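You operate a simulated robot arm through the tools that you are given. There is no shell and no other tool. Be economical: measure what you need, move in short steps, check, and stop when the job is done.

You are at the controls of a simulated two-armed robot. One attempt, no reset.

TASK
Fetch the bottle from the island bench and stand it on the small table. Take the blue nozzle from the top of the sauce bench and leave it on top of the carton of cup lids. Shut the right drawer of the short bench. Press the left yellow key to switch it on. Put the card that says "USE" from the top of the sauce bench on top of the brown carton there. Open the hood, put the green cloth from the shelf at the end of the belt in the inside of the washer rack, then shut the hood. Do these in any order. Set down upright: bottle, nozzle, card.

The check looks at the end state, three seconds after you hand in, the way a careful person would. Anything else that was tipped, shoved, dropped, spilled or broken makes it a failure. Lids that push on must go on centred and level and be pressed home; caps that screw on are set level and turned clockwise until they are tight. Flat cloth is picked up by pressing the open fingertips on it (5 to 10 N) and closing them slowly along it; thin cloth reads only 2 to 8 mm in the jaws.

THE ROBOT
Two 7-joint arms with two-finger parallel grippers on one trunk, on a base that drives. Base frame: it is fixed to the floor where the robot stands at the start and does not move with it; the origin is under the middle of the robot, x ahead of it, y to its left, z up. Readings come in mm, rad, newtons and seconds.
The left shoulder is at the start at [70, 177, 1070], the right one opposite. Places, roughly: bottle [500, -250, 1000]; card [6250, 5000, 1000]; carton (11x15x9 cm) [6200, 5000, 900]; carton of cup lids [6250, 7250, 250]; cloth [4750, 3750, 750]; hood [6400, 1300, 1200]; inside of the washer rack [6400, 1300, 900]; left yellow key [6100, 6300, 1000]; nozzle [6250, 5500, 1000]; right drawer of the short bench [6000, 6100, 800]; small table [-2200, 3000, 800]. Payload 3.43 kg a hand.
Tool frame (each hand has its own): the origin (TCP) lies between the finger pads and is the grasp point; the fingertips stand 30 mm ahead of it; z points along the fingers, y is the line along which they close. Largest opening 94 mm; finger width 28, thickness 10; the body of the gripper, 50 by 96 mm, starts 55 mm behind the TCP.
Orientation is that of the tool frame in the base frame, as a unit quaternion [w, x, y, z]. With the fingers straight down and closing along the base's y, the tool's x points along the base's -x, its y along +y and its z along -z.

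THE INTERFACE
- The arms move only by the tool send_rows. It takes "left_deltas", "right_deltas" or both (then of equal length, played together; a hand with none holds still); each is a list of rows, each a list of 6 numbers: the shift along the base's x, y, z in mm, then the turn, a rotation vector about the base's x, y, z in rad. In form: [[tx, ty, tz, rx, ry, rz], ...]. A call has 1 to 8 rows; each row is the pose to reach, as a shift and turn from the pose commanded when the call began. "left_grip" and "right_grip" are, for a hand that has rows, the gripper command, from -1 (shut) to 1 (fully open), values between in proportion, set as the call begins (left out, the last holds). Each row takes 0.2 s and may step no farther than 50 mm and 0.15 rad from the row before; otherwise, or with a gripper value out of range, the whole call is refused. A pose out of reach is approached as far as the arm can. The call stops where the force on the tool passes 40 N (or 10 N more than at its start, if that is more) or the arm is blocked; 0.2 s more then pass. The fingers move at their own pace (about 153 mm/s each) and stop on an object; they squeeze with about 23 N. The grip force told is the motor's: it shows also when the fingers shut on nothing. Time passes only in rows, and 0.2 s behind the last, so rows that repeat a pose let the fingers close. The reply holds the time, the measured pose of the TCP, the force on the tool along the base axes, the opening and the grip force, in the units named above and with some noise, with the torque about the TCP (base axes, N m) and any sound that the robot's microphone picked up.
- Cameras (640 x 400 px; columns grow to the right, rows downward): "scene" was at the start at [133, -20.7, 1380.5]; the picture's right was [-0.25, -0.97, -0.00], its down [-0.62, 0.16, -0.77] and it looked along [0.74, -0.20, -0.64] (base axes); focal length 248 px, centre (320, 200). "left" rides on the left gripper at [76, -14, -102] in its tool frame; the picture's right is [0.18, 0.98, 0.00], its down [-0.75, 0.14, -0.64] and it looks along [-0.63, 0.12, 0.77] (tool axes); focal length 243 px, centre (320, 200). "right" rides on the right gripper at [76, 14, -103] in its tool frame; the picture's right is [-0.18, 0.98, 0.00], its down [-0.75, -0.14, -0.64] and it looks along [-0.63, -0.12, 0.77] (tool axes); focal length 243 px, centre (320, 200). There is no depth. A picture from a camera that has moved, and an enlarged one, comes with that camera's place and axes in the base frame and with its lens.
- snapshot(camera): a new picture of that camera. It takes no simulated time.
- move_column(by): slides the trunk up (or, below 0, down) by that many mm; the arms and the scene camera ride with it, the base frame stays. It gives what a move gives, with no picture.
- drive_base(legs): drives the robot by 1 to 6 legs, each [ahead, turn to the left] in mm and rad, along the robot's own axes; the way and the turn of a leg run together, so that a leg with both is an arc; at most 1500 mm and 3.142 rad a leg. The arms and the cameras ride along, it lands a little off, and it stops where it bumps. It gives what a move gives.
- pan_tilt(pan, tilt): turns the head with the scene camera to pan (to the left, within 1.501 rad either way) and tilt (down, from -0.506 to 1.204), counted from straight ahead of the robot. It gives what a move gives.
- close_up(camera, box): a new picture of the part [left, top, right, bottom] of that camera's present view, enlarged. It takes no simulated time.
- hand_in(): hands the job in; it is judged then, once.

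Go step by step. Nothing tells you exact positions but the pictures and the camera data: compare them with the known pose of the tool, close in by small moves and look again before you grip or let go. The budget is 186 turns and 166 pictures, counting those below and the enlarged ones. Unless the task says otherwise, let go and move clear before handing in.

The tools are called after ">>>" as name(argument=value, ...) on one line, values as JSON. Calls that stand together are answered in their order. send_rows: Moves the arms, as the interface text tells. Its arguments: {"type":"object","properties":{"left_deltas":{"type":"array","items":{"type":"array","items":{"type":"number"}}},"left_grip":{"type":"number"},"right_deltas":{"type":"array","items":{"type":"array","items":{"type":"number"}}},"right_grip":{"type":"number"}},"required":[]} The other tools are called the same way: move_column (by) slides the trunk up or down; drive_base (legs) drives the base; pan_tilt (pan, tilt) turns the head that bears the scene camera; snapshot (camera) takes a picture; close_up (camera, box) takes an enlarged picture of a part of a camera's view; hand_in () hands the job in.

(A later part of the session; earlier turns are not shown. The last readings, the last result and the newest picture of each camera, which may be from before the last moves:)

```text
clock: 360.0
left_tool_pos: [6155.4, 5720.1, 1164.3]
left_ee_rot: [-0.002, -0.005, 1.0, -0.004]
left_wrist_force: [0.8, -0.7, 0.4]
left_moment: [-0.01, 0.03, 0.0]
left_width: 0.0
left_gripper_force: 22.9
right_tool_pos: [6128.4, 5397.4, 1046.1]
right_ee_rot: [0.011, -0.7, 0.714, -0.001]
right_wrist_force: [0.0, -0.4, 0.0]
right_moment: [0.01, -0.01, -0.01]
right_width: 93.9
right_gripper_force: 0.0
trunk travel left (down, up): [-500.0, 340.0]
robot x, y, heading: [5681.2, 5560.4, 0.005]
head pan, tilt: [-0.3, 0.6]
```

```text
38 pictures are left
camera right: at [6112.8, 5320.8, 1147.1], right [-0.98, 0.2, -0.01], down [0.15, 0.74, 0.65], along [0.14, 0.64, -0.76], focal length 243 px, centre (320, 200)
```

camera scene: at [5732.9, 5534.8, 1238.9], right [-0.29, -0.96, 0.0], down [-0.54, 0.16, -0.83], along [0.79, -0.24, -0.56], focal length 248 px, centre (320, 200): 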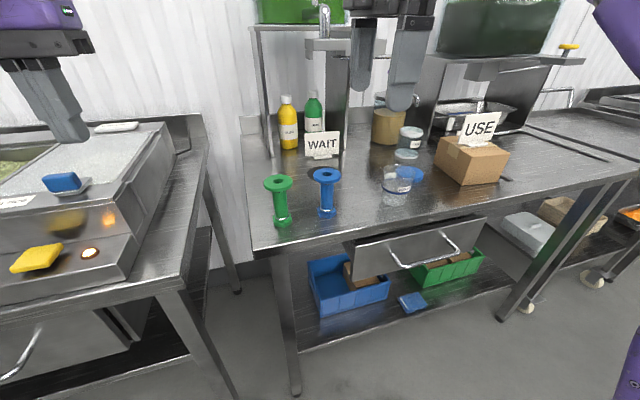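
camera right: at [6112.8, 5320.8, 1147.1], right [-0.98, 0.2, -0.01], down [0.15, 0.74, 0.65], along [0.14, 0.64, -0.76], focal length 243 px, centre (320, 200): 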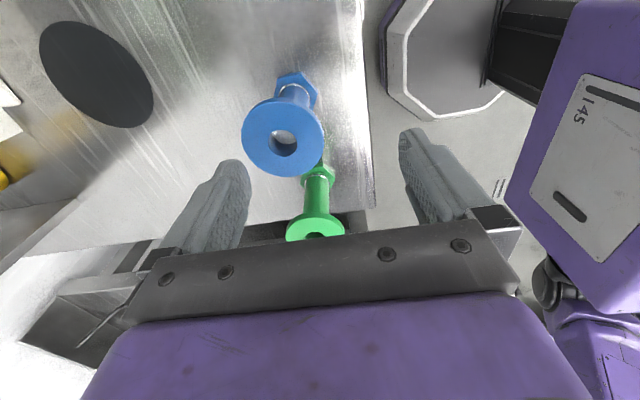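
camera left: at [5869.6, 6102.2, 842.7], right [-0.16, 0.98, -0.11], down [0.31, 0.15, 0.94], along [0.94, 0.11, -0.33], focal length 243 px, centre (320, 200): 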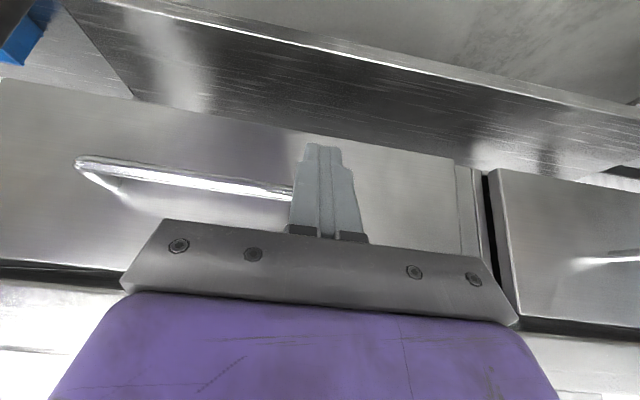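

I correct by (+25, -9) mm and go down to z 984 around the disc.

>>> send_rows(right_deltas=[[12, -5, 0, -0.007, 0.008, 0.01], [25, -9, 0, -0.014, 0.017, 0.02], [25, -9, -25, -0.014, 0.017, 0.02], [25, -9, -45, -0.014, 0.017, 0.02], [25, -9, -62, -0.014, 0.017, 0.02]])

>>> snapshot(camera="right")

>>> close_up(camera="scene", box=[230, 90, 430, 240])

```text
clock: 361.2
left_tool_pos: [6155.4, 5718.9, 1165.0]
left_ee_rot: [-0.003, -0.004, 1.0, -0.004]
left_wrist_force: [0.2, 0.3, -0.4]
left_moment: [-0.01, -0.04, -0.02]
left_width: 0.1
left_gripper_force: 22.5
right_tool_pos: [6154.4, 5387.7, 985.4]
right_ee_rot: [0.001, 0.707, -0.707, -0.001]
right_wrist_force: [0.9, 0.3, 0.8]
right_moment: [-0.03, -0.01, 0.02]
right_width: 94.0
right_gripper_force: 0.0
trunk travel left (down, up): [-500.0, 340.0]
robot x, y, heading: [5682.0, 5563.8, 0.007]
head pan, tilt: [-0.3, 0.6]
```

```text
37 pictures are left
camera right: at [6141.7, 5312.4, 1086.7], right [-0.98, 0.18, 0.0], down [0.14, 0.75, 0.64], along [0.12, 0.63, -0.77], focal length 243 px, centre (320, 200)
```

right: 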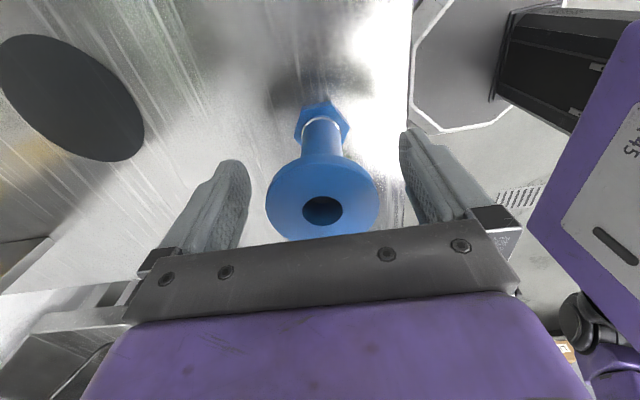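

```text
2.67 times, centred on (330, 165) of scene
camera zoom: at [5817.5, 5534.6, 1238.8], right [-0.29, -0.96, 0.0], down [-0.54, 0.16, -0.82], along [0.79, -0.24, -0.57], focal length 660 px, centre (293, 293)
```

zoom: 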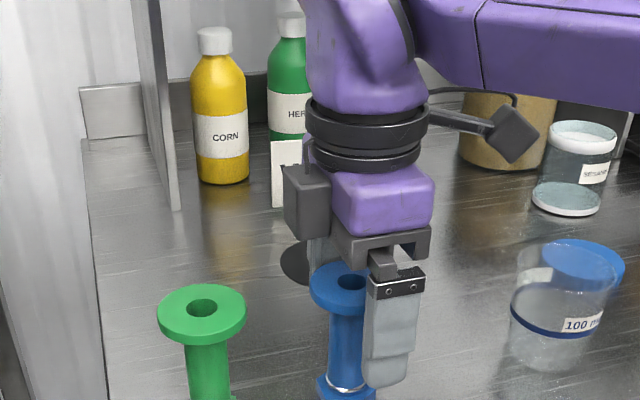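

The disc is centred within a few millimetres. I shift 4 mm and close the fingers on it.

>>> send_rows(right_deltas=[[0, 4, 0, 0, 0, 0], [0, 4, 0, 0, 0, 0]], right_grip=0.3)

>>> send_rows(right_deltas=[[0, 0, 0, 0, 0, 0], [0, 0, 0, 0, 0, 0], [0, 0, 0, 0, 0, 0]], right_grip=-1)

>>> snapshot(camera="right")

```text
clock: 361.8
left_tool_pos: [6155.9, 5720.1, 1163.6]
left_ee_rot: [-0.003, -0.004, 1.0, -0.003]
left_wrist_force: [0.0, -0.5, -0.1]
left_moment: [0.01, -0.01, 0.01]
left_width: 0.0
left_gripper_force: 23.0
right_tool_pos: [6153.5, 5393.2, 985.5]
right_ee_rot: [0.001, 0.708, -0.706, -0.001]
right_wrist_force: [1.0, 0.7, -0.3]
right_moment: [-0.02, 0.01, -0.01]
right_width: 61.2
right_gripper_force: 0.1
trunk travel left (down, up): [-500.0, 340.0]
robot x, y, heading: [5681.2, 5558.5, 0.005]
head pan, tilt: [-0.3, 0.6]
```

```text
clock: 362.6
left_tool_pos: [6154.9, 5720.6, 1164.0]
left_ee_rot: [-0.002, -0.004, 1.0, -0.003]
left_wrist_force: [0.5, -0.2, 0.3]
left_moment: [-0.01, 0.05, 0.05]
left_width: 0.1
left_gripper_force: 22.7
right_tool_pos: [6153.6, 5392.5, 985.4]
right_ee_rot: [0.002, 0.708, -0.707, 0.0]
right_wrist_force: [-0.7, 0.3, 0.1]
right_moment: [0.04, 0.01, 0.04]
right_width: 54.7
right_gripper_force: 22.0
trunk travel left (down, up): [-500.0, 340.0]
robot x, y, heading: [5684.3, 5559.7, 0.007]
head pan, tilt: [-0.3, 0.6]
```

```text
35 pictures are left
camera right: at [6141.3, 5316.8, 1087.2], right [-0.98, 0.18, 0.0], down [0.14, 0.75, 0.64], along [0.12, 0.63, -0.77], focal length 243 px, centre (320, 200)
```

right: 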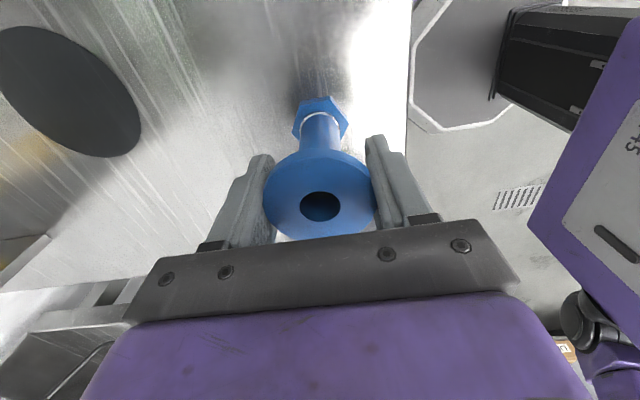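

The disc is gripped at 54.7 mm. I lift it straight up, then back off.

>>> send_rows(right_deltas=[[0, 0, 20, 0, 0, 0], [0, 0, 60, 0, 0, 0], [0, 0, 105, 0, 0, 0], [0, 0, 150, 0, 0, 0], [0, -15, 185, 0, 0, 0]])

>>> drive_base(legs=[[-330, 0]])

>>> snapshot(camera="scene")

```text
clock: 363.8
left_tool_pos: [6154.0, 5720.8, 1164.9]
left_ee_rot: [-0.002, -0.005, 1.0, -0.004]
left_wrist_force: [-0.3, -0.2, -0.2]
left_moment: [-0.02, -0.02, -0.01]
left_width: 0.0
left_gripper_force: 22.7
right_tool_pos: [6153.5, 5378.1, 1171.7]
right_ee_rot: [0.0, 0.707, -0.707, 0.0]
right_wrist_force: [-0.3, -0.5, -0.7]
right_moment: [-0.02, -0.02, 0.03]
right_width: 54.0
right_gripper_force: 23.2
trunk travel left (down, up): [-500.0, 340.0]
robot x, y, heading: [5680.2, 5563.6, 0.006]
head pan, tilt: [-0.3, 0.6]
```

```text
clock: 365.9
left_tool_pos: [5824.6, 5718.9, 1165.0]
left_ee_rot: [-0.003, -0.005, 1.0, -0.003]
left_wrist_force: [0.9, -0.1, -0.1]
left_moment: [0.0, -0.03, -0.01]
left_width: 0.0
left_gripper_force: 23.4
right_tool_pos: [5822.5, 5376.1, 1170.3]
right_ee_rot: [0.002, 0.707, -0.707, -0.001]
right_wrist_force: [0.2, 0.7, -0.1]
right_moment: [-0.04, 0.01, -0.02]
right_width: 54.6
right_gripper_force: 23.3
trunk travel left (down, up): [-500.0, 340.0]
robot x, y, heading: [5352.6, 5555.3, 0.007]
head pan, tilt: [-0.3, 0.6]
```

```text
34 pictures are left
camera scene: at [5485.4, 5532.8, 1238.8], right [-0.29, -0.96, 0.0], down [-0.54, 0.16, -0.83], along [0.79, -0.24, -0.56], focal length 248 px, centre (320, 200)
```

scene: 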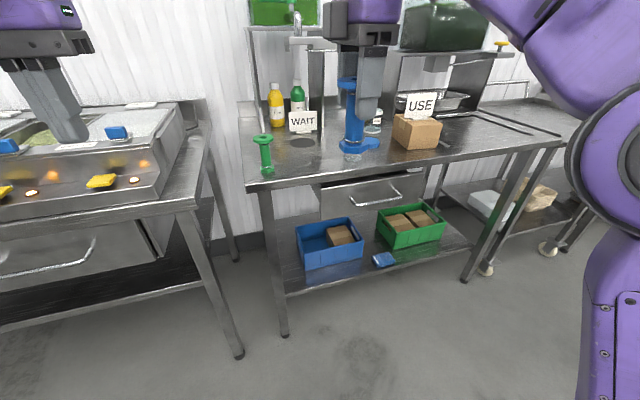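

The nozzle hangs upright and the card stands well. I drive up to about [5350, 7400] and face the bench with the low shelf.

>>> drive_base(legs=[[0, 1.564], [1400, 0], [400, 0], [0, -1.571]])

>>> pan_tilt(pan=-0.15, tilt=0.7)

>>> snapshot(camera="scene")

```text
clock: 382.6
left_tool_pos: [5826.4, 7504.3, 1164.0]
left_ee_rot: [-0.003, 0.004, 1.0, -0.003]
left_wrist_force: [0.2, -1.0, -0.2]
left_moment: [-0.01, 0.0, -0.02]
left_width: 0.0
left_gripper_force: 23.0
right_tool_pos: [5820.5, 7162.5, 1169.6]
right_ee_rot: [-0.002, -0.702, 0.712, 0.0]
right_wrist_force: [0.6, 0.6, -0.6]
right_moment: [-0.01, -0.01, 0.0]
right_width: 54.3
right_gripper_force: 22.8
trunk travel left (down, up): [-500.0, 340.0]
robot x, y, heading: [5351.1, 7352.1, -0.013]
head pan, tilt: [-0.3, 0.6]
```

```text
clock: 383.4
left_tool_pos: [5826.2, 7505.0, 1164.0]
left_ee_rot: [-0.003, 0.003, 1.0, -0.004]
left_wrist_force: [-0.2, -0.6, 0.2]
left_moment: [0.02, 0.01, 0.0]
left_width: 0.0
left_gripper_force: 22.5
right_tool_pos: [5821.8, 7163.2, 1169.4]
right_ee_rot: [-0.002, -0.703, 0.711, 0.0]
right_wrist_force: [-0.6, -1.1, -0.8]
right_moment: [0.01, 0.01, 0.0]
right_width: 54.4
right_gripper_force: 23.1
trunk travel left (down, up): [-500.0, 340.0]
robot x, y, heading: [5353.0, 7349.7, -0.014]
head pan, tilt: [-0.15, 0.7]
```

```text
33 pictures are left
camera scene: at [5485.4, 7337.6, 1230.2], right [-0.16, -0.99, 0.0], down [-0.64, 0.1, -0.77], along [0.76, -0.12, -0.64], focal length 248 px, centre (320, 200)
```

scene: 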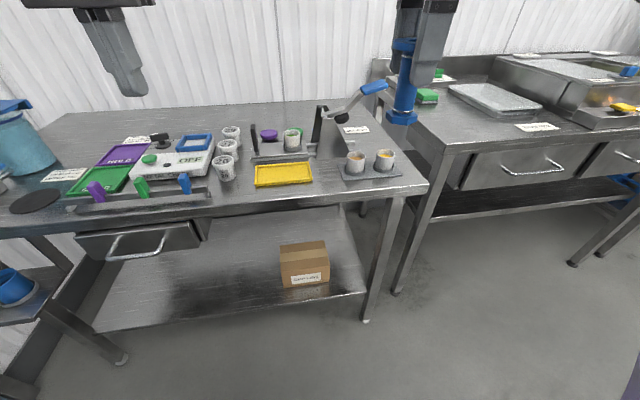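

The cup-lids carton sits near [6100, 7310] on the low shelf, under the table top. I lower the trunk 400 mm to look beneath.

>>> move_column(by=-400)

>>> pan_tilt(pan=-0.1, tilt=0.5)

>>> snapshot(camera="scene")

```text
clock: 387.2
left_tool_pos: [5826.9, 7504.3, 763.4]
left_ee_rot: [-0.003, 0.003, 1.0, -0.004]
left_wrist_force: [0.1, -0.1, 0.3]
left_moment: [-0.03, -0.02, 0.0]
left_width: 0.0
left_gripper_force: 23.3
right_tool_pos: [5819.6, 7162.3, 770.6]
right_ee_rot: [-0.002, -0.703, 0.712, 0.001]
right_wrist_force: [-1.2, 0.8, 0.0]
right_moment: [0.0, -0.03, -0.03]
right_width: 54.1
right_gripper_force: 22.8
trunk travel left (down, up): [-100.0, 740.0]
robot x, y, heading: [5351.8, 7352.3, -0.007]
head pan, tilt: [-0.15, 0.7]
```

```text
clock: 387.9
left_tool_pos: [5826.4, 7505.2, 764.4]
left_ee_rot: [-0.003, 0.004, 1.0, -0.004]
left_wrist_force: [-0.1, 0.0, 0.1]
left_moment: [-0.02, 0.03, -0.01]
left_width: 0.0
left_gripper_force: 23.1
right_tool_pos: [5821.0, 7162.9, 771.3]
right_ee_rot: [-0.002, -0.702, 0.712, 0.0]
right_wrist_force: [-0.3, 0.2, -0.9]
right_moment: [-0.02, 0.01, 0.01]
right_width: 54.5
right_gripper_force: 22.7
trunk travel left (down, up): [-100.0, 740.0]
robot x, y, heading: [5348.1, 7351.8, -0.008]
head pan, tilt: [-0.099, 0.499]
```

```text
32 pictures are left
camera scene: at [5491.9, 7341.3, 847.8], right [-0.11, -0.99, 0.0], down [-0.48, 0.05, -0.88], along [0.87, -0.09, -0.48], focal length 248 px, centre (320, 200)
```

scene: 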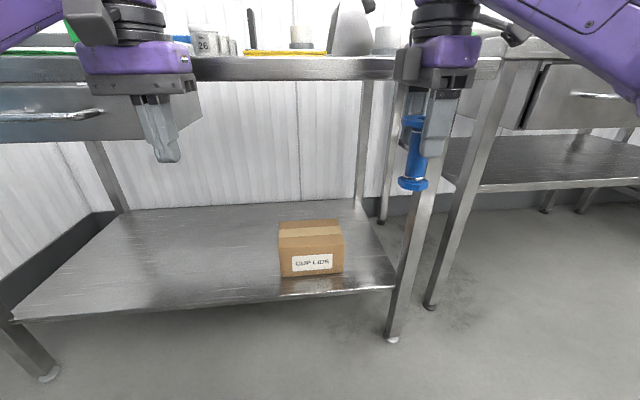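

The carton's top is about 190 x 100 mm, centred near [6126, 7310] at z about 405; the table top's underside is near 860. The left hand must stay out of the table, so I lower it and draw it in close.

>>> send_rows(left_deltas=[[0, 0, -45, 0, 0, 0], [0, 0, -90, 0, 0, 0], [0, 0, -135, 0, 0, 0], [-10, 0, -180, 0, 0, 0], [-25, 0, -220, 0, 0, 0], [-50, 0, -260, 0, 0, 0], [-80, 0, -295, 0, 0, 0], [-110, 0, -330, 0, 0, 0]])

>>> send_rows(left_deltas=[[-35, 0, -10, 0, 0, 0], [-70, 0, -20, 0, 0, 0], [-100, 0, -20, 0, 0, 0]])

```text
clock: 389.7
left_tool_pos: [5715.8, 7505.8, 434.3]
left_ee_rot: [-0.003, 0.005, 1.0, -0.003]
left_wrist_force: [0.1, 0.7, -0.8]
left_moment: [0.01, 0.04, 0.02]
left_width: 0.1
left_gripper_force: 23.0
right_tool_pos: [5821.2, 7162.3, 771.4]
right_ee_rot: [-0.002, -0.703, 0.712, 0.0]
right_wrist_force: [0.3, 0.2, -0.6]
right_moment: [-0.01, -0.03, -0.03]
right_width: 54.3
right_gripper_force: 23.2
trunk travel left (down, up): [-100.0, 740.0]
robot x, y, heading: [5350.3, 7350.7, -0.004]
head pan, tilt: [-0.099, 0.499]
```

```text
clock: 390.5
left_tool_pos: [5635.5, 7496.8, 422.1]
left_ee_rot: [-0.003, 0.004, 1.0, -0.003]
left_wrist_force: [-0.2, 0.5, 1.3]
left_moment: [0.02, 0.02, 0.02]
left_width: 0.2
left_gripper_force: 22.8
left hand out of reach, approached as far as the arm can: row 3
right_tool_pos: [5820.2, 7163.3, 770.4]
right_ee_rot: [-0.002, -0.702, 0.712, 0.0]
right_wrist_force: [-0.2, -0.2, -0.1]
right_moment: [-0.01, -0.01, -0.02]
right_width: 54.1
right_gripper_force: 23.1
trunk travel left (down, up): [-100.0, 740.0]
robot x, y, heading: [5350.8, 7351.1, -0.008]
head pan, tilt: [-0.099, 0.499]
```

I bring the right hand down to z 530, so hand and nozzle fit between carton and table top, and shift the robot 148 mm to the left.

>>> send_rows(right_deltas=[[0, 0, -40, 0, 0, 0.004], [0, 0, -80, 0, 0, 0.008], [0, 0, -120, 0, 0, 0.01], [0, 0, -141, 0, 0, 0.01]])

>>> drive_base(legs=[[0, 1.575], [148, 0], [0, -1.567]])

>>> move_column(by=-98)

>>> snapshot(camera="scene")

```text
clock: 391.5
left_tool_pos: [5636.4, 7496.1, 422.3]
left_ee_rot: [-0.003, 0.003, 1.0, -0.003]
left_wrist_force: [-0.2, 0.5, -0.2]
left_moment: [-0.01, -0.01, -0.03]
left_width: 0.2
left_gripper_force: 23.2
right_tool_pos: [5819.6, 7161.8, 628.7]
right_ee_rot: [-0.002, -0.706, 0.709, 0.001]
right_wrist_force: [0.0, -0.4, -1.5]
right_moment: [0.01, 0.0, 0.0]
right_width: 54.4
right_gripper_force: 22.8
trunk travel left (down, up): [-100.0, 740.0]
robot x, y, heading: [5348.5, 7349.6, -0.015]
head pan, tilt: [-0.099, 0.499]
```

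```text
clock: 397.7
left_tool_pos: [5251.1, 7802.5, 426.0]
left_ee_rot: [0.007, -0.649, 0.761, -0.003]
left_wrist_force: [0.5, -0.6, 0.7]
left_moment: [0.01, 0.04, -0.05]
left_width: 0.2
left_gripper_force: 22.8
right_tool_pos: [5607.6, 7930.4, 629.1]
right_ee_rot: [0.0, 0.997, -0.08, 0.001]
right_wrist_force: [0.4, 0.6, -0.4]
right_moment: [0.03, -0.03, 0.01]
right_width: 54.6
right_gripper_force: 22.8
trunk travel left (down, up): [-100.0, 740.0]
robot x, y, heading: [5351.5, 7496.4, 1.422]
head pan, tilt: [-0.099, 0.499]
stopped in leg 3: the robot was blocked; the commanded pose is now the measured one
```

```text
clock: 399.1
left_tool_pos: [5251.6, 7801.5, 326.9]
left_ee_rot: [0.006, -0.648, 0.762, -0.002]
left_wrist_force: [-0.4, 0.6, -0.6]
left_moment: [0.02, 0.0, -0.03]
left_width: 0.0
left_gripper_force: 23.4
right_tool_pos: [5610.2, 7929.6, 530.8]
right_ee_rot: [0.0, 0.997, -0.08, -0.001]
right_wrist_force: [-0.3, -0.2, -0.2]
right_moment: [-0.05, 0.01, -0.03]
right_width: 54.3
right_gripper_force: 22.8
trunk travel left (down, up): [-2.0, 838.0]
robot x, y, heading: [5350.6, 7499.7, 1.416]
head pan, tilt: [-0.099, 0.499]
```

```text
31 pictures are left
camera scene: at [5382.6, 7632.5, 749.9], right [0.97, -0.25, 0.0], down [-0.12, -0.46, -0.88], along [0.22, 0.85, -0.47], focal length 248 px, centre (320, 200)
```

scene: 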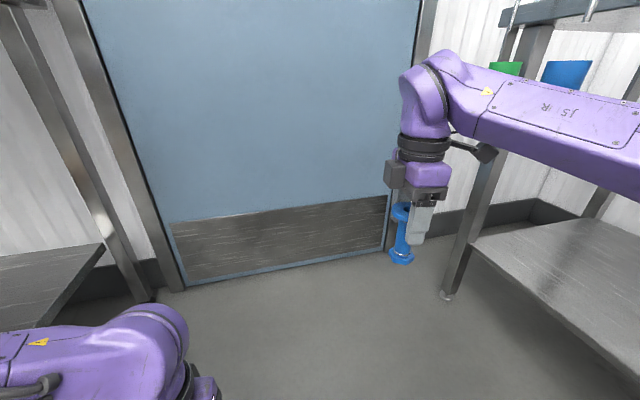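

The left arm brushed a bench on the far side while turning back. I reverse the 148 mm, turn back to face the bench, and reach across with the right hand instead.

>>> drive_base(legs=[[-150, 0]])

>>> drive_base(legs=[[0, -1.416]])

>>> snapshot(camera="scene")

```text
clock: 400.4
left_tool_pos: [5228.6, 7656.3, 326.8]
left_ee_rot: [0.004, -0.648, 0.762, -0.004]
left_wrist_force: [0.2, 0.1, -0.7]
left_moment: [0.0, 0.02, -0.02]
left_width: 0.1
left_gripper_force: 22.8
right_tool_pos: [5585.8, 7784.0, 530.5]
right_ee_rot: [0.002, 0.997, -0.08, 0.0]
right_wrist_force: [-0.1, 0.3, -0.2]
right_moment: [-0.01, -0.01, -0.02]
right_width: 54.4
right_gripper_force: 22.5
trunk travel left (down, up): [-2.0, 838.0]
robot x, y, heading: [5327.7, 7349.7, 1.41]
head pan, tilt: [-0.099, 0.499]
```

```text
clock: 404.3
left_tool_pos: [5613.1, 7492.9, 326.3]
left_ee_rot: [0.0, 0.006, 1.0, -0.007]
left_wrist_force: [-0.9, 0.1, 0.4]
left_moment: [0.0, 0.0, -0.04]
left_width: 0.2
left_gripper_force: 23.2
right_tool_pos: [5793.1, 7158.2, 531.1]
right_ee_rot: [-0.001, -0.702, 0.712, 0.002]
right_wrist_force: [0.2, 0.1, -0.3]
right_moment: [-0.05, -0.03, 0.04]
right_width: 54.4
right_gripper_force: 23.1
trunk travel left (down, up): [-2.0, 838.0]
robot x, y, heading: [5326.3, 7349.9, -0.01]
head pan, tilt: [-0.099, 0.499]
```

```text
30 pictures are left
camera scene: at [5467.6, 7340.9, 749.9], right [-0.11, -0.99, 0.0], down [-0.48, 0.05, -0.88], along [0.87, -0.1, -0.48], focal length 248 px, centre (320, 200)
```

scene: 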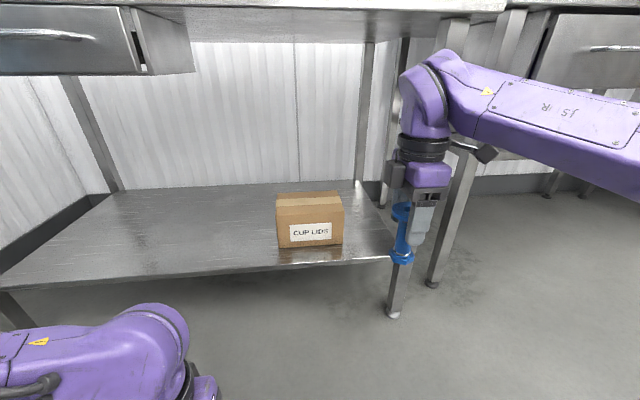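

The carton's top now reads z about 398, front x 6076, centre about [6120, 7302]. I swing the right hand across to y 7305.

>>> send_rows(right_deltas=[[0, 40, 0, 0, 0, 0.005], [0, 80, 0, 0, 0, 0.01], [0, 120, 0, 0, 0, 0.012], [0, 147, 0, 0, 0, 0.012], [0, 147, 0, 0, 0, 0.012]])

>>> drive_base(legs=[[215, 0]])

>>> snapshot(camera="scene")

```text
clock: 405.5
left_tool_pos: [5614.2, 7492.4, 327.5]
left_ee_rot: [0.001, 0.006, 1.0, -0.006]
left_wrist_force: [-0.3, 0.7, -0.3]
left_moment: [0.02, 0.01, 0.03]
left_width: 0.0
left_gripper_force: 22.9
right_tool_pos: [5795.5, 7304.9, 530.5]
right_ee_rot: [-0.002, -0.706, 0.708, 0.002]
right_wrist_force: [-0.5, 0.2, -1.0]
right_moment: [-0.02, 0.02, -0.01]
right_width: 54.2
right_gripper_force: 23.4
trunk travel left (down, up): [-2.0, 838.0]
robot x, y, heading: [5328.0, 7350.2, -0.011]
head pan, tilt: [-0.099, 0.499]
```

```text
clock: 407.2
left_tool_pos: [5827.9, 7491.6, 326.7]
left_ee_rot: [0.001, 0.006, 1.0, -0.006]
left_wrist_force: [0.1, -0.2, -0.3]
left_moment: [-0.02, 0.0, 0.01]
left_width: 0.0
left_gripper_force: 22.9
right_tool_pos: [6009.8, 7302.6, 530.7]
right_ee_rot: [-0.002, -0.706, 0.708, 0.001]
right_wrist_force: [0.0, -0.7, -0.3]
right_moment: [-0.03, -0.02, -0.01]
right_width: 54.3
right_gripper_force: 23.2
trunk travel left (down, up): [-2.0, 838.0]
robot x, y, heading: [5541.6, 7347.4, -0.011]
head pan, tilt: [-0.099, 0.499]
```

```text
29 pictures are left
camera scene: at [5682.5, 7338.9, 749.9], right [-0.11, -0.99, 0.0], down [-0.48, 0.05, -0.88], along [0.87, -0.1, -0.48], focal length 248 px, centre (320, 200)
```

scene: 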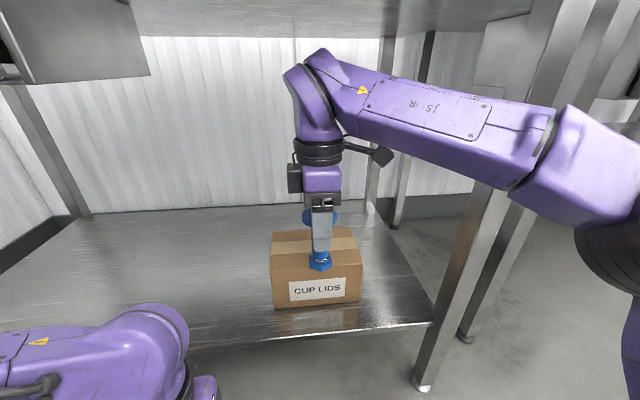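

The right forearm would come up against the bench leg at [5994, 7017] if I drive straight on. I back off and shift the robot left with an S-move so the arm enters straighter.

>>> drive_base(legs=[[-480, 0], [0, 0.41], [385, 0], [0, -0.4]])

>>> send_rows(right_deltas=[[0, -40, 0, 0, 0, 0], [0, -80, 0, 0, 0, 0], [0, -120, 0, 0, 0, 0], [0, -150, 0, 0, 0, 0]])

>>> snapshot(camera="scene")

```text
clock: 413.9
left_tool_pos: [5657.6, 7720.6, 327.6]
left_ee_rot: [0.001, -0.132, 0.991, -0.007]
left_wrist_force: [-0.1, 0.4, 0.3]
left_moment: [-0.02, -0.03, 0.02]
left_width: 0.1
left_gripper_force: 23.3
right_tool_pos: [5878.1, 7592.7, 529.1]
right_ee_rot: [0.005, 0.803, -0.596, 0.003]
right_wrist_force: [0.6, 0.0, -1.2]
right_moment: [0.01, 0.01, 0.0]
right_width: 54.3
right_gripper_force: 23.2
trunk travel left (down, up): [-2.0, 838.0]
robot x, y, heading: [5421.0, 7505.5, 0.275]
head pan, tilt: [-0.099, 0.499]
stopped in leg 4: the robot was blocked; the commanded pose is now the measured one
```

```text
clock: 414.9
left_tool_pos: [5657.8, 7719.9, 326.5]
left_ee_rot: [0.002, -0.134, 0.991, -0.006]
left_wrist_force: [-0.7, 1.1, -0.4]
left_moment: [0.0, 0.04, -0.05]
left_width: 0.0
left_gripper_force: 23.7
right_tool_pos: [5877.4, 7441.2, 526.8]
right_ee_rot: [0.005, 0.803, -0.596, 0.003]
right_wrist_force: [-0.9, 0.1, -0.4]
right_moment: [-0.04, 0.02, 0.03]
right_width: 54.6
right_gripper_force: 23.3
trunk travel left (down, up): [-2.0, 838.0]
robot x, y, heading: [5423.3, 7502.6, 0.27]
head pan, tilt: [-0.099, 0.499]
```

```text
28 pictures are left
camera scene: at [5559.1, 7534.1, 749.9], right [0.17, -0.98, 0.0], down [-0.47, -0.08, -0.88], along [0.86, 0.15, -0.48], focal length 248 px, centre (320, 200)
```

scene: 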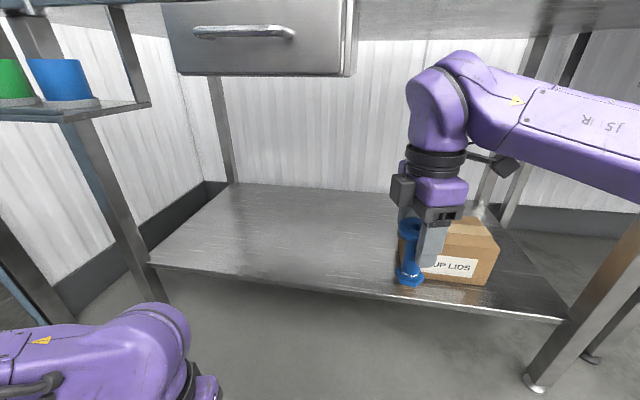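

The blocking comes with the arm across the body; now the hand is back on its own side. I finish the turn.

>>> drive_base(legs=[[0, -0.27]])

>>> snapshot(camera="scene")

```text
clock: 416.2
left_tool_pos: [5707.2, 7649.0, 327.2]
left_ee_rot: [0.001, 0.002, 1.0, -0.006]
left_wrist_force: [-0.2, -0.5, -0.1]
left_moment: [-0.04, -0.02, -0.04]
left_width: 0.1
left_gripper_force: 23.2
right_tool_pos: [5845.3, 7323.3, 527.5]
right_ee_rot: [0.006, 0.715, -0.699, 0.002]
right_wrist_force: [0.4, 0.4, -0.7]
right_moment: [-0.01, -0.01, 0.0]
right_width: 54.3
right_gripper_force: 22.8
trunk travel left (down, up): [-2.0, 838.0]
robot x, y, heading: [5415.6, 7501.3, -0.002]
head pan, tilt: [-0.099, 0.499]
```

```text
27 pictures are left
camera scene: at [5561.9, 7496.1, 749.9], right [-0.1, -1.0, 0.0], down [-0.48, 0.05, -0.88], along [0.87, -0.08, -0.48], focal length 248 px, centre (320, 200)
```

scene: 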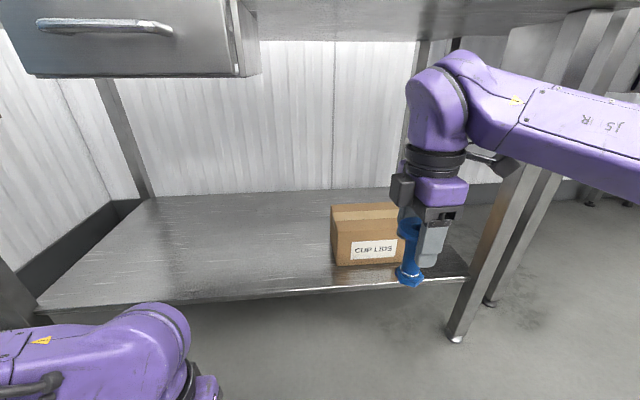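

A straighter right arm would keep the elbow away from the leg: I raise the trunk 200 mm, lower the hand by the same, back off, and extend the hand farther forward.

>>> drive_base(legs=[[-170, 0]])

>>> move_column(by=200)

>>> send_rows(right_deltas=[[10, -4, -35, 0.003, -0.002, -0.006], [30, -8, -70, 0.006, -0.003, -0.012], [50, -12, -105, 0.011, -0.006, -0.023], [75, -17, -140, 0.011, -0.006, -0.023], [100, -17, -170, 0.011, -0.006, -0.023], [125, -17, -195, 0.011, -0.006, -0.023], [150, -17, -200, 0.011, -0.006, -0.023], [165, -17, -200, 0.011, -0.006, -0.023]])

>>> snapshot(camera="scene")

```text
clock: 417.7
left_tool_pos: [5539.6, 7648.8, 327.6]
left_ee_rot: [0.0, 0.003, 1.0, -0.006]
left_wrist_force: [0.4, -0.5, 0.8]
left_moment: [0.02, 0.01, 0.01]
left_width: 0.0
left_gripper_force: 22.9
right_tool_pos: [5676.9, 7321.1, 527.9]
right_ee_rot: [0.005, 0.715, -0.699, 0.001]
right_wrist_force: [0.4, 0.1, -1.5]
right_moment: [0.0, 0.02, -0.02]
right_width: 54.3
right_gripper_force: 23.0
trunk travel left (down, up): [-2.0, 838.0]
robot x, y, heading: [5251.6, 7504.5, 0.001]
head pan, tilt: [-0.099, 0.499]
```

```text
clock: 419.9
left_tool_pos: [5539.8, 7647.3, 527.1]
left_ee_rot: [0.0, 0.002, 1.0, -0.005]
left_wrist_force: [-0.4, -1.0, -0.2]
left_moment: [0.03, 0.0, 0.0]
left_width: 0.0
left_gripper_force: 23.1
right_tool_pos: [5677.2, 7321.5, 726.6]
right_ee_rot: [0.006, 0.714, -0.7, 0.001]
right_wrist_force: [-0.1, 1.3, 0.0]
right_moment: [-0.02, -0.01, 0.0]
right_width: 54.4
right_gripper_force: 22.8
trunk travel left (down, up): [-202.0, 638.0]
robot x, y, heading: [5253.9, 7504.6, 0.004]
head pan, tilt: [-0.099, 0.499]
```

```text
clock: 421.6
left_tool_pos: [5538.8, 7647.1, 528.3]
left_ee_rot: [0.002, 0.003, 1.0, -0.005]
left_wrist_force: [0.0, 0.4, -0.7]
left_moment: [0.01, 0.0, 0.0]
left_width: 0.3
left_gripper_force: 23.0
right_tool_pos: [5843.0, 7304.1, 526.4]
right_ee_rot: [0.0, -0.707, 0.707, 0.0]
right_wrist_force: [-0.1, 0.2, 0.0]
right_moment: [0.0, 0.0, 0.01]
right_width: 54.1
right_gripper_force: 23.2
trunk travel left (down, up): [-202.0, 638.0]
robot x, y, heading: [5252.2, 7505.1, 0.002]
head pan, tilt: [-0.099, 0.499]
```

```text
26 pictures are left
camera scene: at [5394.4, 7495.4, 949.9], right [-0.1, -1.0, 0.0], down [-0.48, 0.05, -0.88], along [0.87, -0.08, -0.48], focal length 248 px, centre (320, 200)
```

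scene: 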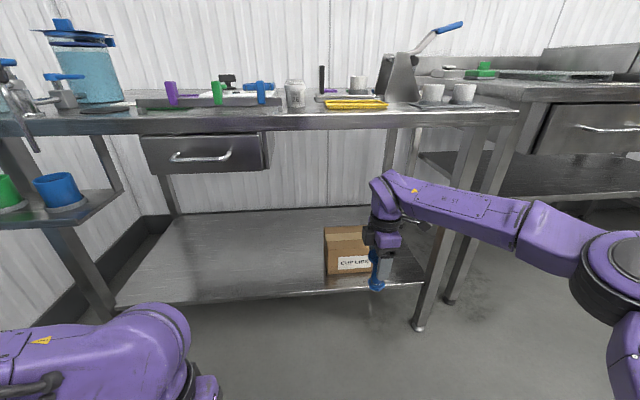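

This reaches well, with the elbow farther back. I extend 45 mm more and drive in 140 mm, then look.

>>> send_rows(right_deltas=[[25, 2, 2, 0, 0, 0], [45, 2, 4, 0, 0, 0], [45, 2, 4, 0, 0, 0]])

>>> drive_base(legs=[[140, 0]])

>>> snapshot(camera="scene")

```text
clock: 422.4
left_tool_pos: [5539.0, 7647.6, 527.3]
left_ee_rot: [0.0, 0.003, 1.0, -0.006]
left_wrist_force: [-0.5, -0.5, 0.0]
left_moment: [-0.01, 0.0, 0.02]
left_width: 0.2
left_gripper_force: 22.8
right_tool_pos: [5886.6, 7305.8, 532.4]
right_ee_rot: [0.0, -0.706, 0.709, 0.001]
right_wrist_force: [-0.1, 0.5, -0.1]
right_moment: [0.02, -0.01, 0.02]
right_width: 54.2
right_gripper_force: 22.9
trunk travel left (down, up): [-202.0, 638.0]
robot x, y, heading: [5253.3, 7501.9, 0.003]
head pan, tilt: [-0.099, 0.499]
```

```text
clock: 423.8
left_tool_pos: [5679.3, 7647.6, 526.6]
left_ee_rot: [0.0, 0.003, 1.0, -0.007]
left_wrist_force: [-0.2, 0.1, 0.4]
left_moment: [0.04, 0.01, 0.01]
left_width: 0.0
left_gripper_force: 22.8
right_tool_pos: [6027.9, 7307.0, 530.7]
right_ee_rot: [0.0, -0.706, 0.708, 0.0]
right_wrist_force: [-0.6, 0.1, -1.1]
right_moment: [0.01, 0.0, -0.01]
right_width: 54.5
right_gripper_force: 22.9
trunk travel left (down, up): [-202.0, 638.0]
robot x, y, heading: [5392.8, 7502.2, 0.003]
head pan, tilt: [-0.099, 0.499]
```

```text
25 pictures are left
camera scene: at [5533.9, 7495.6, 949.8], right [-0.1, -1.0, 0.0], down [-0.48, 0.05, -0.88], along [0.87, -0.09, -0.48], focal length 248 px, centre (320, 200)
```

scene: 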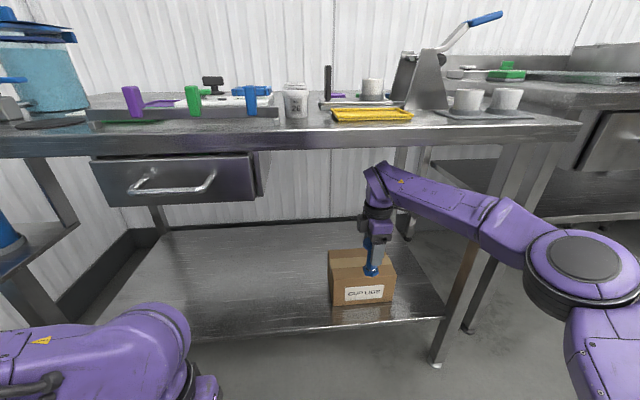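

The forearm keeps well clear of the leg. I drive the last 90 mm.

>>> drive_base(legs=[[91, 0]])

>>> close_up(camera="scene", box=[290, 150, 490, 350])

>>> snapshot(camera="right")

```text
clock: 424.9
left_tool_pos: [5770.5, 7647.2, 527.7]
left_ee_rot: [0.0, 0.002, 1.0, -0.006]
left_wrist_force: [0.1, -0.7, -0.5]
left_moment: [0.01, -0.02, 0.01]
left_width: 0.0
left_gripper_force: 22.9
right_tool_pos: [6118.6, 7306.5, 531.2]
right_ee_rot: [0.0, -0.707, 0.708, 0.0]
right_wrist_force: [-0.1, 0.3, 0.4]
right_moment: [-0.01, -0.04, -0.04]
right_width: 54.3
right_gripper_force: 23.0
trunk travel left (down, up): [-202.0, 638.0]
robot x, y, heading: [5483.7, 7500.2, 0.003]
head pan, tilt: [-0.099, 0.499]
```

```text
2.00 times, centred on (390, 250) of scene
camera zoom: at [5625.6, 7495.8, 949.8], right [-0.1, -1.0, 0.0], down [-0.48, 0.05, -0.88], along [0.87, -0.09, -0.48], focal length 495 px, centre (180, 100)
```

zoom: 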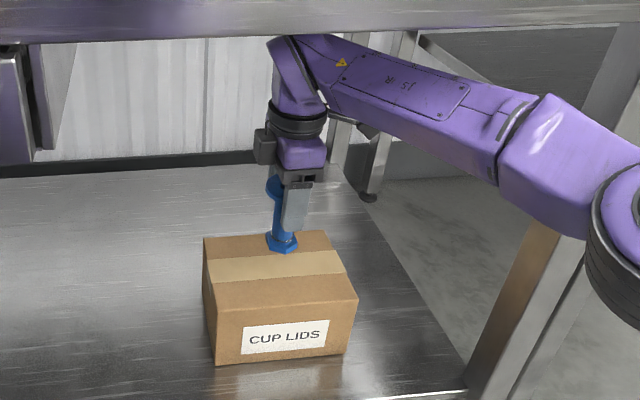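

```text
23 pictures are left
camera right: at [6105.6, 7231.2, 633.1], right [-0.98, 0.19, 0.0], down [0.14, 0.75, 0.64], along [0.12, 0.63, -0.77], focal length 243 px, centre (320, 200)
```

right: 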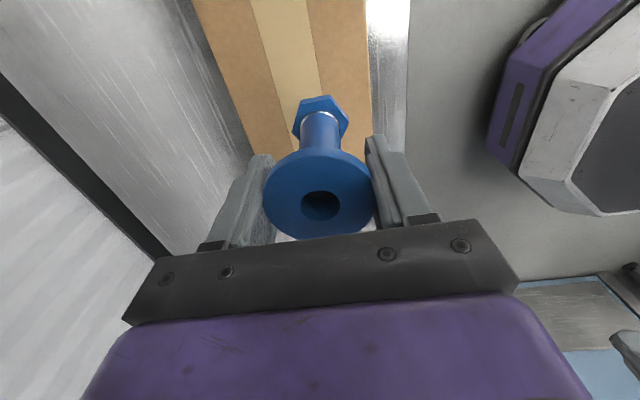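

The nozzle is centred over the carton top (x 6048 to 6181, y 7207 to 7401). I lower it slowly.

>>> send_rows(right_deltas=[[0, 0, -8, 0, 0, 0], [0, 0, -16, 0, 0, 0], [0, 0, -22, 0, 0, 0], [0, 0, -26, 0, 0, 0], [0, 0, -26, 0, 0, 0]])

>>> send_rows(right_deltas=[[0, 0, -3, 0, 0, 0], [0, 0, -6, 0, 0, 0], [0, 0, -8, 0, 0, 0], [0, 0, -8, 0, 0, 0]])

>>> close_up(camera="scene", box=[330, 190, 430, 290])

```text
clock: 426.1
left_tool_pos: [5770.7, 7647.9, 526.8]
left_ee_rot: [0.001, 0.002, 1.0, -0.006]
left_wrist_force: [-0.6, 0.8, -0.6]
left_moment: [0.03, 0.02, -0.01]
left_width: 0.0
left_gripper_force: 22.6
right_tool_pos: [6117.9, 7306.9, 504.3]
right_ee_rot: [0.0, -0.706, 0.708, 0.0]
right_wrist_force: [0.1, -0.3, -1.0]
right_moment: [0.04, -0.02, 0.02]
right_width: 54.4
right_gripper_force: 22.0
trunk travel left (down, up): [-202.0, 638.0]
robot x, y, heading: [5483.4, 7501.0, 0.005]
head pan, tilt: [-0.099, 0.499]
```

```text
clock: 427.1
left_tool_pos: [5770.7, 7647.5, 525.8]
left_ee_rot: [0.001, 0.002, 1.0, -0.006]
left_wrist_force: [1.0, -0.6, -1.4]
left_moment: [0.0, -0.01, -0.03]
left_width: 0.0
left_gripper_force: 23.0
right_tool_pos: [6118.7, 7306.9, 496.5]
right_ee_rot: [0.0, -0.707, 0.707, 0.0]
right_wrist_force: [-1.2, 0.3, -0.3]
right_moment: [0.03, 0.0, 0.0]
right_width: 54.3
right_gripper_force: 23.0
trunk travel left (down, up): [-202.0, 638.0]
robot x, y, heading: [5483.1, 7504.0, 0.005]
head pan, tilt: [-0.099, 0.499]
```

```text
4.00 times, centred on (380, 240) of scene
camera zoom: at [5625.3, 7495.9, 949.9], right [-0.1, -1.0, 0.0], down [-0.48, 0.05, -0.88], along [0.87, -0.09, -0.48], focal length 990 px, centre (80, 40)
```

zoom: 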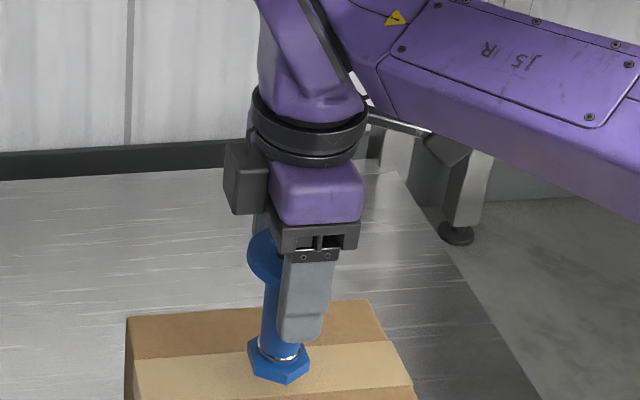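

Not in contact yet. I continue in small steps until the force shows.

>>> send_rows(right_deltas=[[0, 0, -3, 0, 0, 0], [0, 0, -5, 0, 0, 0], [0, 0, -7, 0, 0, 0], [0, 0, -7, 0, 0, 0]])

>>> send_rows(right_deltas=[[0, 0, -1, 0, 0, 0], [0, 0, -2, 0, 0, 0], [0, 0, -3, 0, 0, 0]])

```text
clock: 428.1
left_tool_pos: [5770.1, 7647.2, 527.8]
left_ee_rot: [0.001, 0.003, 1.0, -0.006]
left_wrist_force: [-0.5, 0.5, 1.5]
left_moment: [0.03, 0.02, -0.03]
left_width: 0.2
left_gripper_force: 22.8
right_tool_pos: [6118.2, 7306.9, 490.3]
right_ee_rot: [0.001, -0.707, 0.707, 0.0]
right_wrist_force: [-0.1, -0.9, -1.1]
right_moment: [0.0, -0.01, -0.01]
right_width: 54.2
right_gripper_force: 23.4
trunk travel left (down, up): [-202.0, 638.0]
robot x, y, heading: [5483.9, 7502.1, 0.0]
head pan, tilt: [-0.099, 0.499]
```

```text
clock: 428.9
left_tool_pos: [5769.9, 7647.0, 528.6]
left_ee_rot: [0.001, 0.002, 1.0, -0.006]
left_wrist_force: [-0.7, 0.2, 0.8]
left_moment: [-0.01, 0.01, 0.01]
left_width: 0.0
left_gripper_force: 22.3
right_tool_pos: [6117.4, 7305.7, 487.6]
right_ee_rot: [0.0, -0.706, 0.708, 0.0]
right_wrist_force: [1.3, -0.4, 0.1]
right_moment: [-0.01, 0.0, -0.03]
right_width: 54.4
right_gripper_force: 23.3
trunk travel left (down, up): [-202.0, 638.0]
robot x, y, heading: [5485.9, 7505.5, 0.005]
head pan, tilt: [-0.099, 0.499]
```

>>> send_rows(right_deltas=[[0, 0, -2, 0, 0, 0], [0, 0, -4, 0, 0, 0], [0, 0, -5, 0, 0, 0], [0, 0, -5, 0, 0, 0]])

>>> close_up(camera="scene", box=[330, 220, 430, 320])

```text
clock: 429.9
left_tool_pos: [5770.9, 7648.9, 527.8]
left_ee_rot: [0.0, 0.002, 1.0, -0.007]
left_wrist_force: [0.1, -0.4, -0.2]
left_moment: [-0.01, -0.02, 0.02]
left_width: 0.0
left_gripper_force: 23.1
right_tool_pos: [6117.4, 7307.8, 482.9]
right_ee_rot: [0.0, -0.706, 0.708, 0.0]
right_wrist_force: [-0.6, 0.0, 0.1]
right_moment: [-0.02, 0.06, -0.01]
right_width: 54.2
right_gripper_force: 23.0
trunk travel left (down, up): [-202.0, 638.0]
robot x, y, heading: [5486.1, 7500.2, 0.0]
head pan, tilt: [-0.099, 0.499]
```

```text
4.00 times, centred on (380, 270) of scene
camera zoom: at [5625.3, 7495.9, 949.9], right [-0.1, -1.0, 0.0], down [-0.48, 0.05, -0.88], along [0.87, -0.09, -0.48], focal length 990 px, centre (80, -80)
```

zoom: 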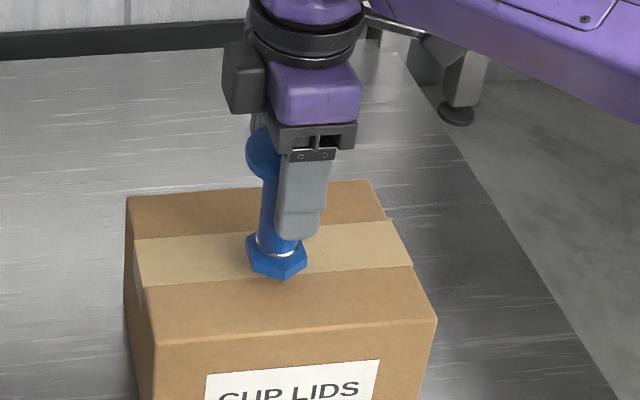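

>>> send_rows(right_deltas=[[0, 0, -3, 0, 0, 0], [0, 0, -5, 0, 0, 0], [0, 0, -7, 0, 0, 0], [0, 0, -8, 0, 0, 0]])

>>> send_rows(right_deltas=[[0, 0, -2, 0, 0, 0], [0, 0, -4, 0, 0, 0], [0, 0, -5, 0, 0, 0], [0, 0, -5, 0, 0, 0]])

```text
clock: 430.9
left_tool_pos: [5771.0, 7649.1, 526.4]
left_ee_rot: [0.001, 0.003, 1.0, -0.006]
left_wrist_force: [0.9, 0.3, -0.6]
left_moment: [-0.01, 0.01, 0.01]
left_width: 0.1
left_gripper_force: 23.1
right_tool_pos: [6118.5, 7307.8, 475.1]
right_ee_rot: [0.0, -0.706, 0.708, -0.001]
right_wrist_force: [-0.1, -1.0, -0.6]
right_moment: [-0.02, -0.04, 0.01]
right_width: 54.4
right_gripper_force: 22.5
trunk travel left (down, up): [-202.0, 638.0]
robot x, y, heading: [5479.9, 7501.3, -0.001]
head pan, tilt: [-0.099, 0.499]
```

```text
clock: 431.9
left_tool_pos: [5769.0, 7648.9, 526.8]
left_ee_rot: [0.001, 0.002, 1.0, -0.006]
left_wrist_force: [0.0, 0.3, 0.3]
left_moment: [-0.04, 0.0, -0.03]
left_width: 0.0
left_gripper_force: 22.8
right_tool_pos: [6119.0, 7306.6, 469.4]
right_ee_rot: [0.0, -0.706, 0.708, 0.0]
right_wrist_force: [0.0, 0.2, -1.9]
right_moment: [-0.02, 0.0, 0.0]
right_width: 54.0
right_gripper_force: 23.0
trunk travel left (down, up): [-202.0, 638.0]
robot x, y, heading: [5484.7, 7505.1, 0.001]
head pan, tilt: [-0.099, 0.499]
```

>>> close_up(camera="scene", box=[330, 220, 430, 320])

>>> snapshot(camera="right")

```text
4.00 times, centred on (380, 270) of scene
camera zoom: at [5625.3, 7495.9, 949.9], right [-0.1, -1.0, 0.0], down [-0.48, 0.05, -0.88], along [0.87, -0.09, -0.48], focal length 990 px, centre (80, -80)
```

zoom: 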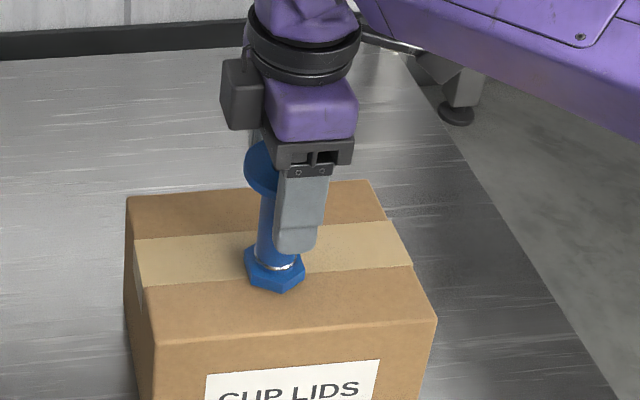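

```text
19 pictures are left
camera right: at [6105.1, 7231.3, 571.5], right [-0.98, 0.19, 0.0], down [0.14, 0.75, 0.64], along [0.12, 0.63, -0.77], focal length 243 px, centre (320, 200)
```

right: 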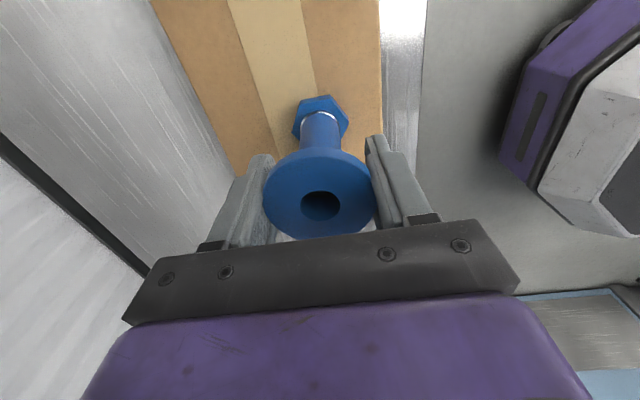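

The carton is lower and reaches farther back than I took it (x about 6065 to 6220), so I move 22 mm further in and keep lowering.

>>> drive_base(legs=[[22, 0]])

>>> send_rows(right_deltas=[[0, 0, -3, 0, 0, 0], [0, 0, -5, 0, 0, 0], [0, 0, -7, 0, 0, 0], [0, 0, -8, 0, 0, 0]])

>>> send_rows(right_deltas=[[0, 0, -2, 0, 0, 0], [0, 0, -4, 0, 0, 0], [0, 0, -6, 0, 0, 0], [0, 0, -6, 0, 0, 0]])

>>> close_up(camera="scene", box=[330, 220, 430, 320])

```text
clock: 432.7
left_tool_pos: [5793.8, 7648.5, 527.0]
left_ee_rot: [0.001, 0.002, 1.0, -0.005]
left_wrist_force: [0.0, -0.6, -0.2]
left_moment: [0.01, 0.01, -0.01]
left_width: 0.1
left_gripper_force: 22.9
right_tool_pos: [6139.1, 7306.4, 470.1]
right_ee_rot: [0.0, -0.706, 0.708, 0.0]
right_wrist_force: [-0.2, 0.5, -0.3]
right_moment: [-0.02, -0.01, 0.02]
right_width: 54.4
right_gripper_force: 22.7
trunk travel left (down, up): [-202.0, 638.0]
robot x, y, heading: [5508.6, 7502.9, 0.003]
head pan, tilt: [-0.099, 0.499]
```

```text
clock: 433.7
left_tool_pos: [5792.5, 7649.0, 527.9]
left_ee_rot: [0.002, 0.003, 1.0, -0.006]
left_wrist_force: [0.3, 0.1, 0.9]
left_moment: [-0.01, 0.01, -0.01]
left_width: 0.0
left_gripper_force: 23.3
right_tool_pos: [6140.4, 7306.4, 464.9]
right_ee_rot: [0.001, -0.706, 0.708, -0.002]
right_wrist_force: [0.7, -2.2, 18.2]
right_moment: [0.12, 0.04, -0.02]
right_width: 54.4
right_gripper_force: 23.0
trunk travel left (down, up): [-202.0, 638.0]
robot x, y, heading: [5507.6, 7499.9, 0.003]
head pan, tilt: [-0.099, 0.499]
```

```text
clock: 434.7
left_tool_pos: [5791.7, 7648.1, 528.3]
left_ee_rot: [0.001, 0.003, 1.0, -0.006]
left_wrist_force: [0.0, 0.9, -0.1]
left_moment: [0.02, 0.01, -0.01]
left_width: 0.1
left_gripper_force: 22.5
right_tool_pos: [6139.1, 7307.2, 457.5]
right_ee_rot: [0.001, -0.706, 0.708, -0.001]
right_wrist_force: [1.3, -2.8, 17.0]
right_moment: [0.04, 0.01, -0.01]
right_width: 54.7
right_gripper_force: 23.0
trunk travel left (down, up): [-202.0, 638.0]
robot x, y, heading: [5504.1, 7504.4, 0.005]
head pan, tilt: [-0.099, 0.499]
```

```text
4.00 times, centred on (380, 270) of scene
camera zoom: at [5645.7, 7496.3, 950.2], right [-0.1, -1.0, 0.0], down [-0.47, 0.05, -0.88], along [0.87, -0.09, -0.48], focal length 990 px, centre (80, -80)
```

zoom: 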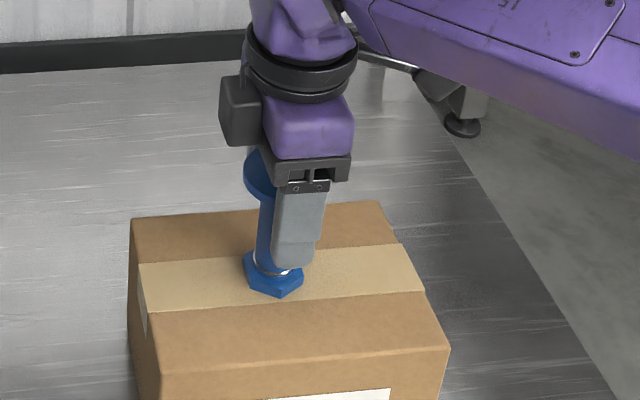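

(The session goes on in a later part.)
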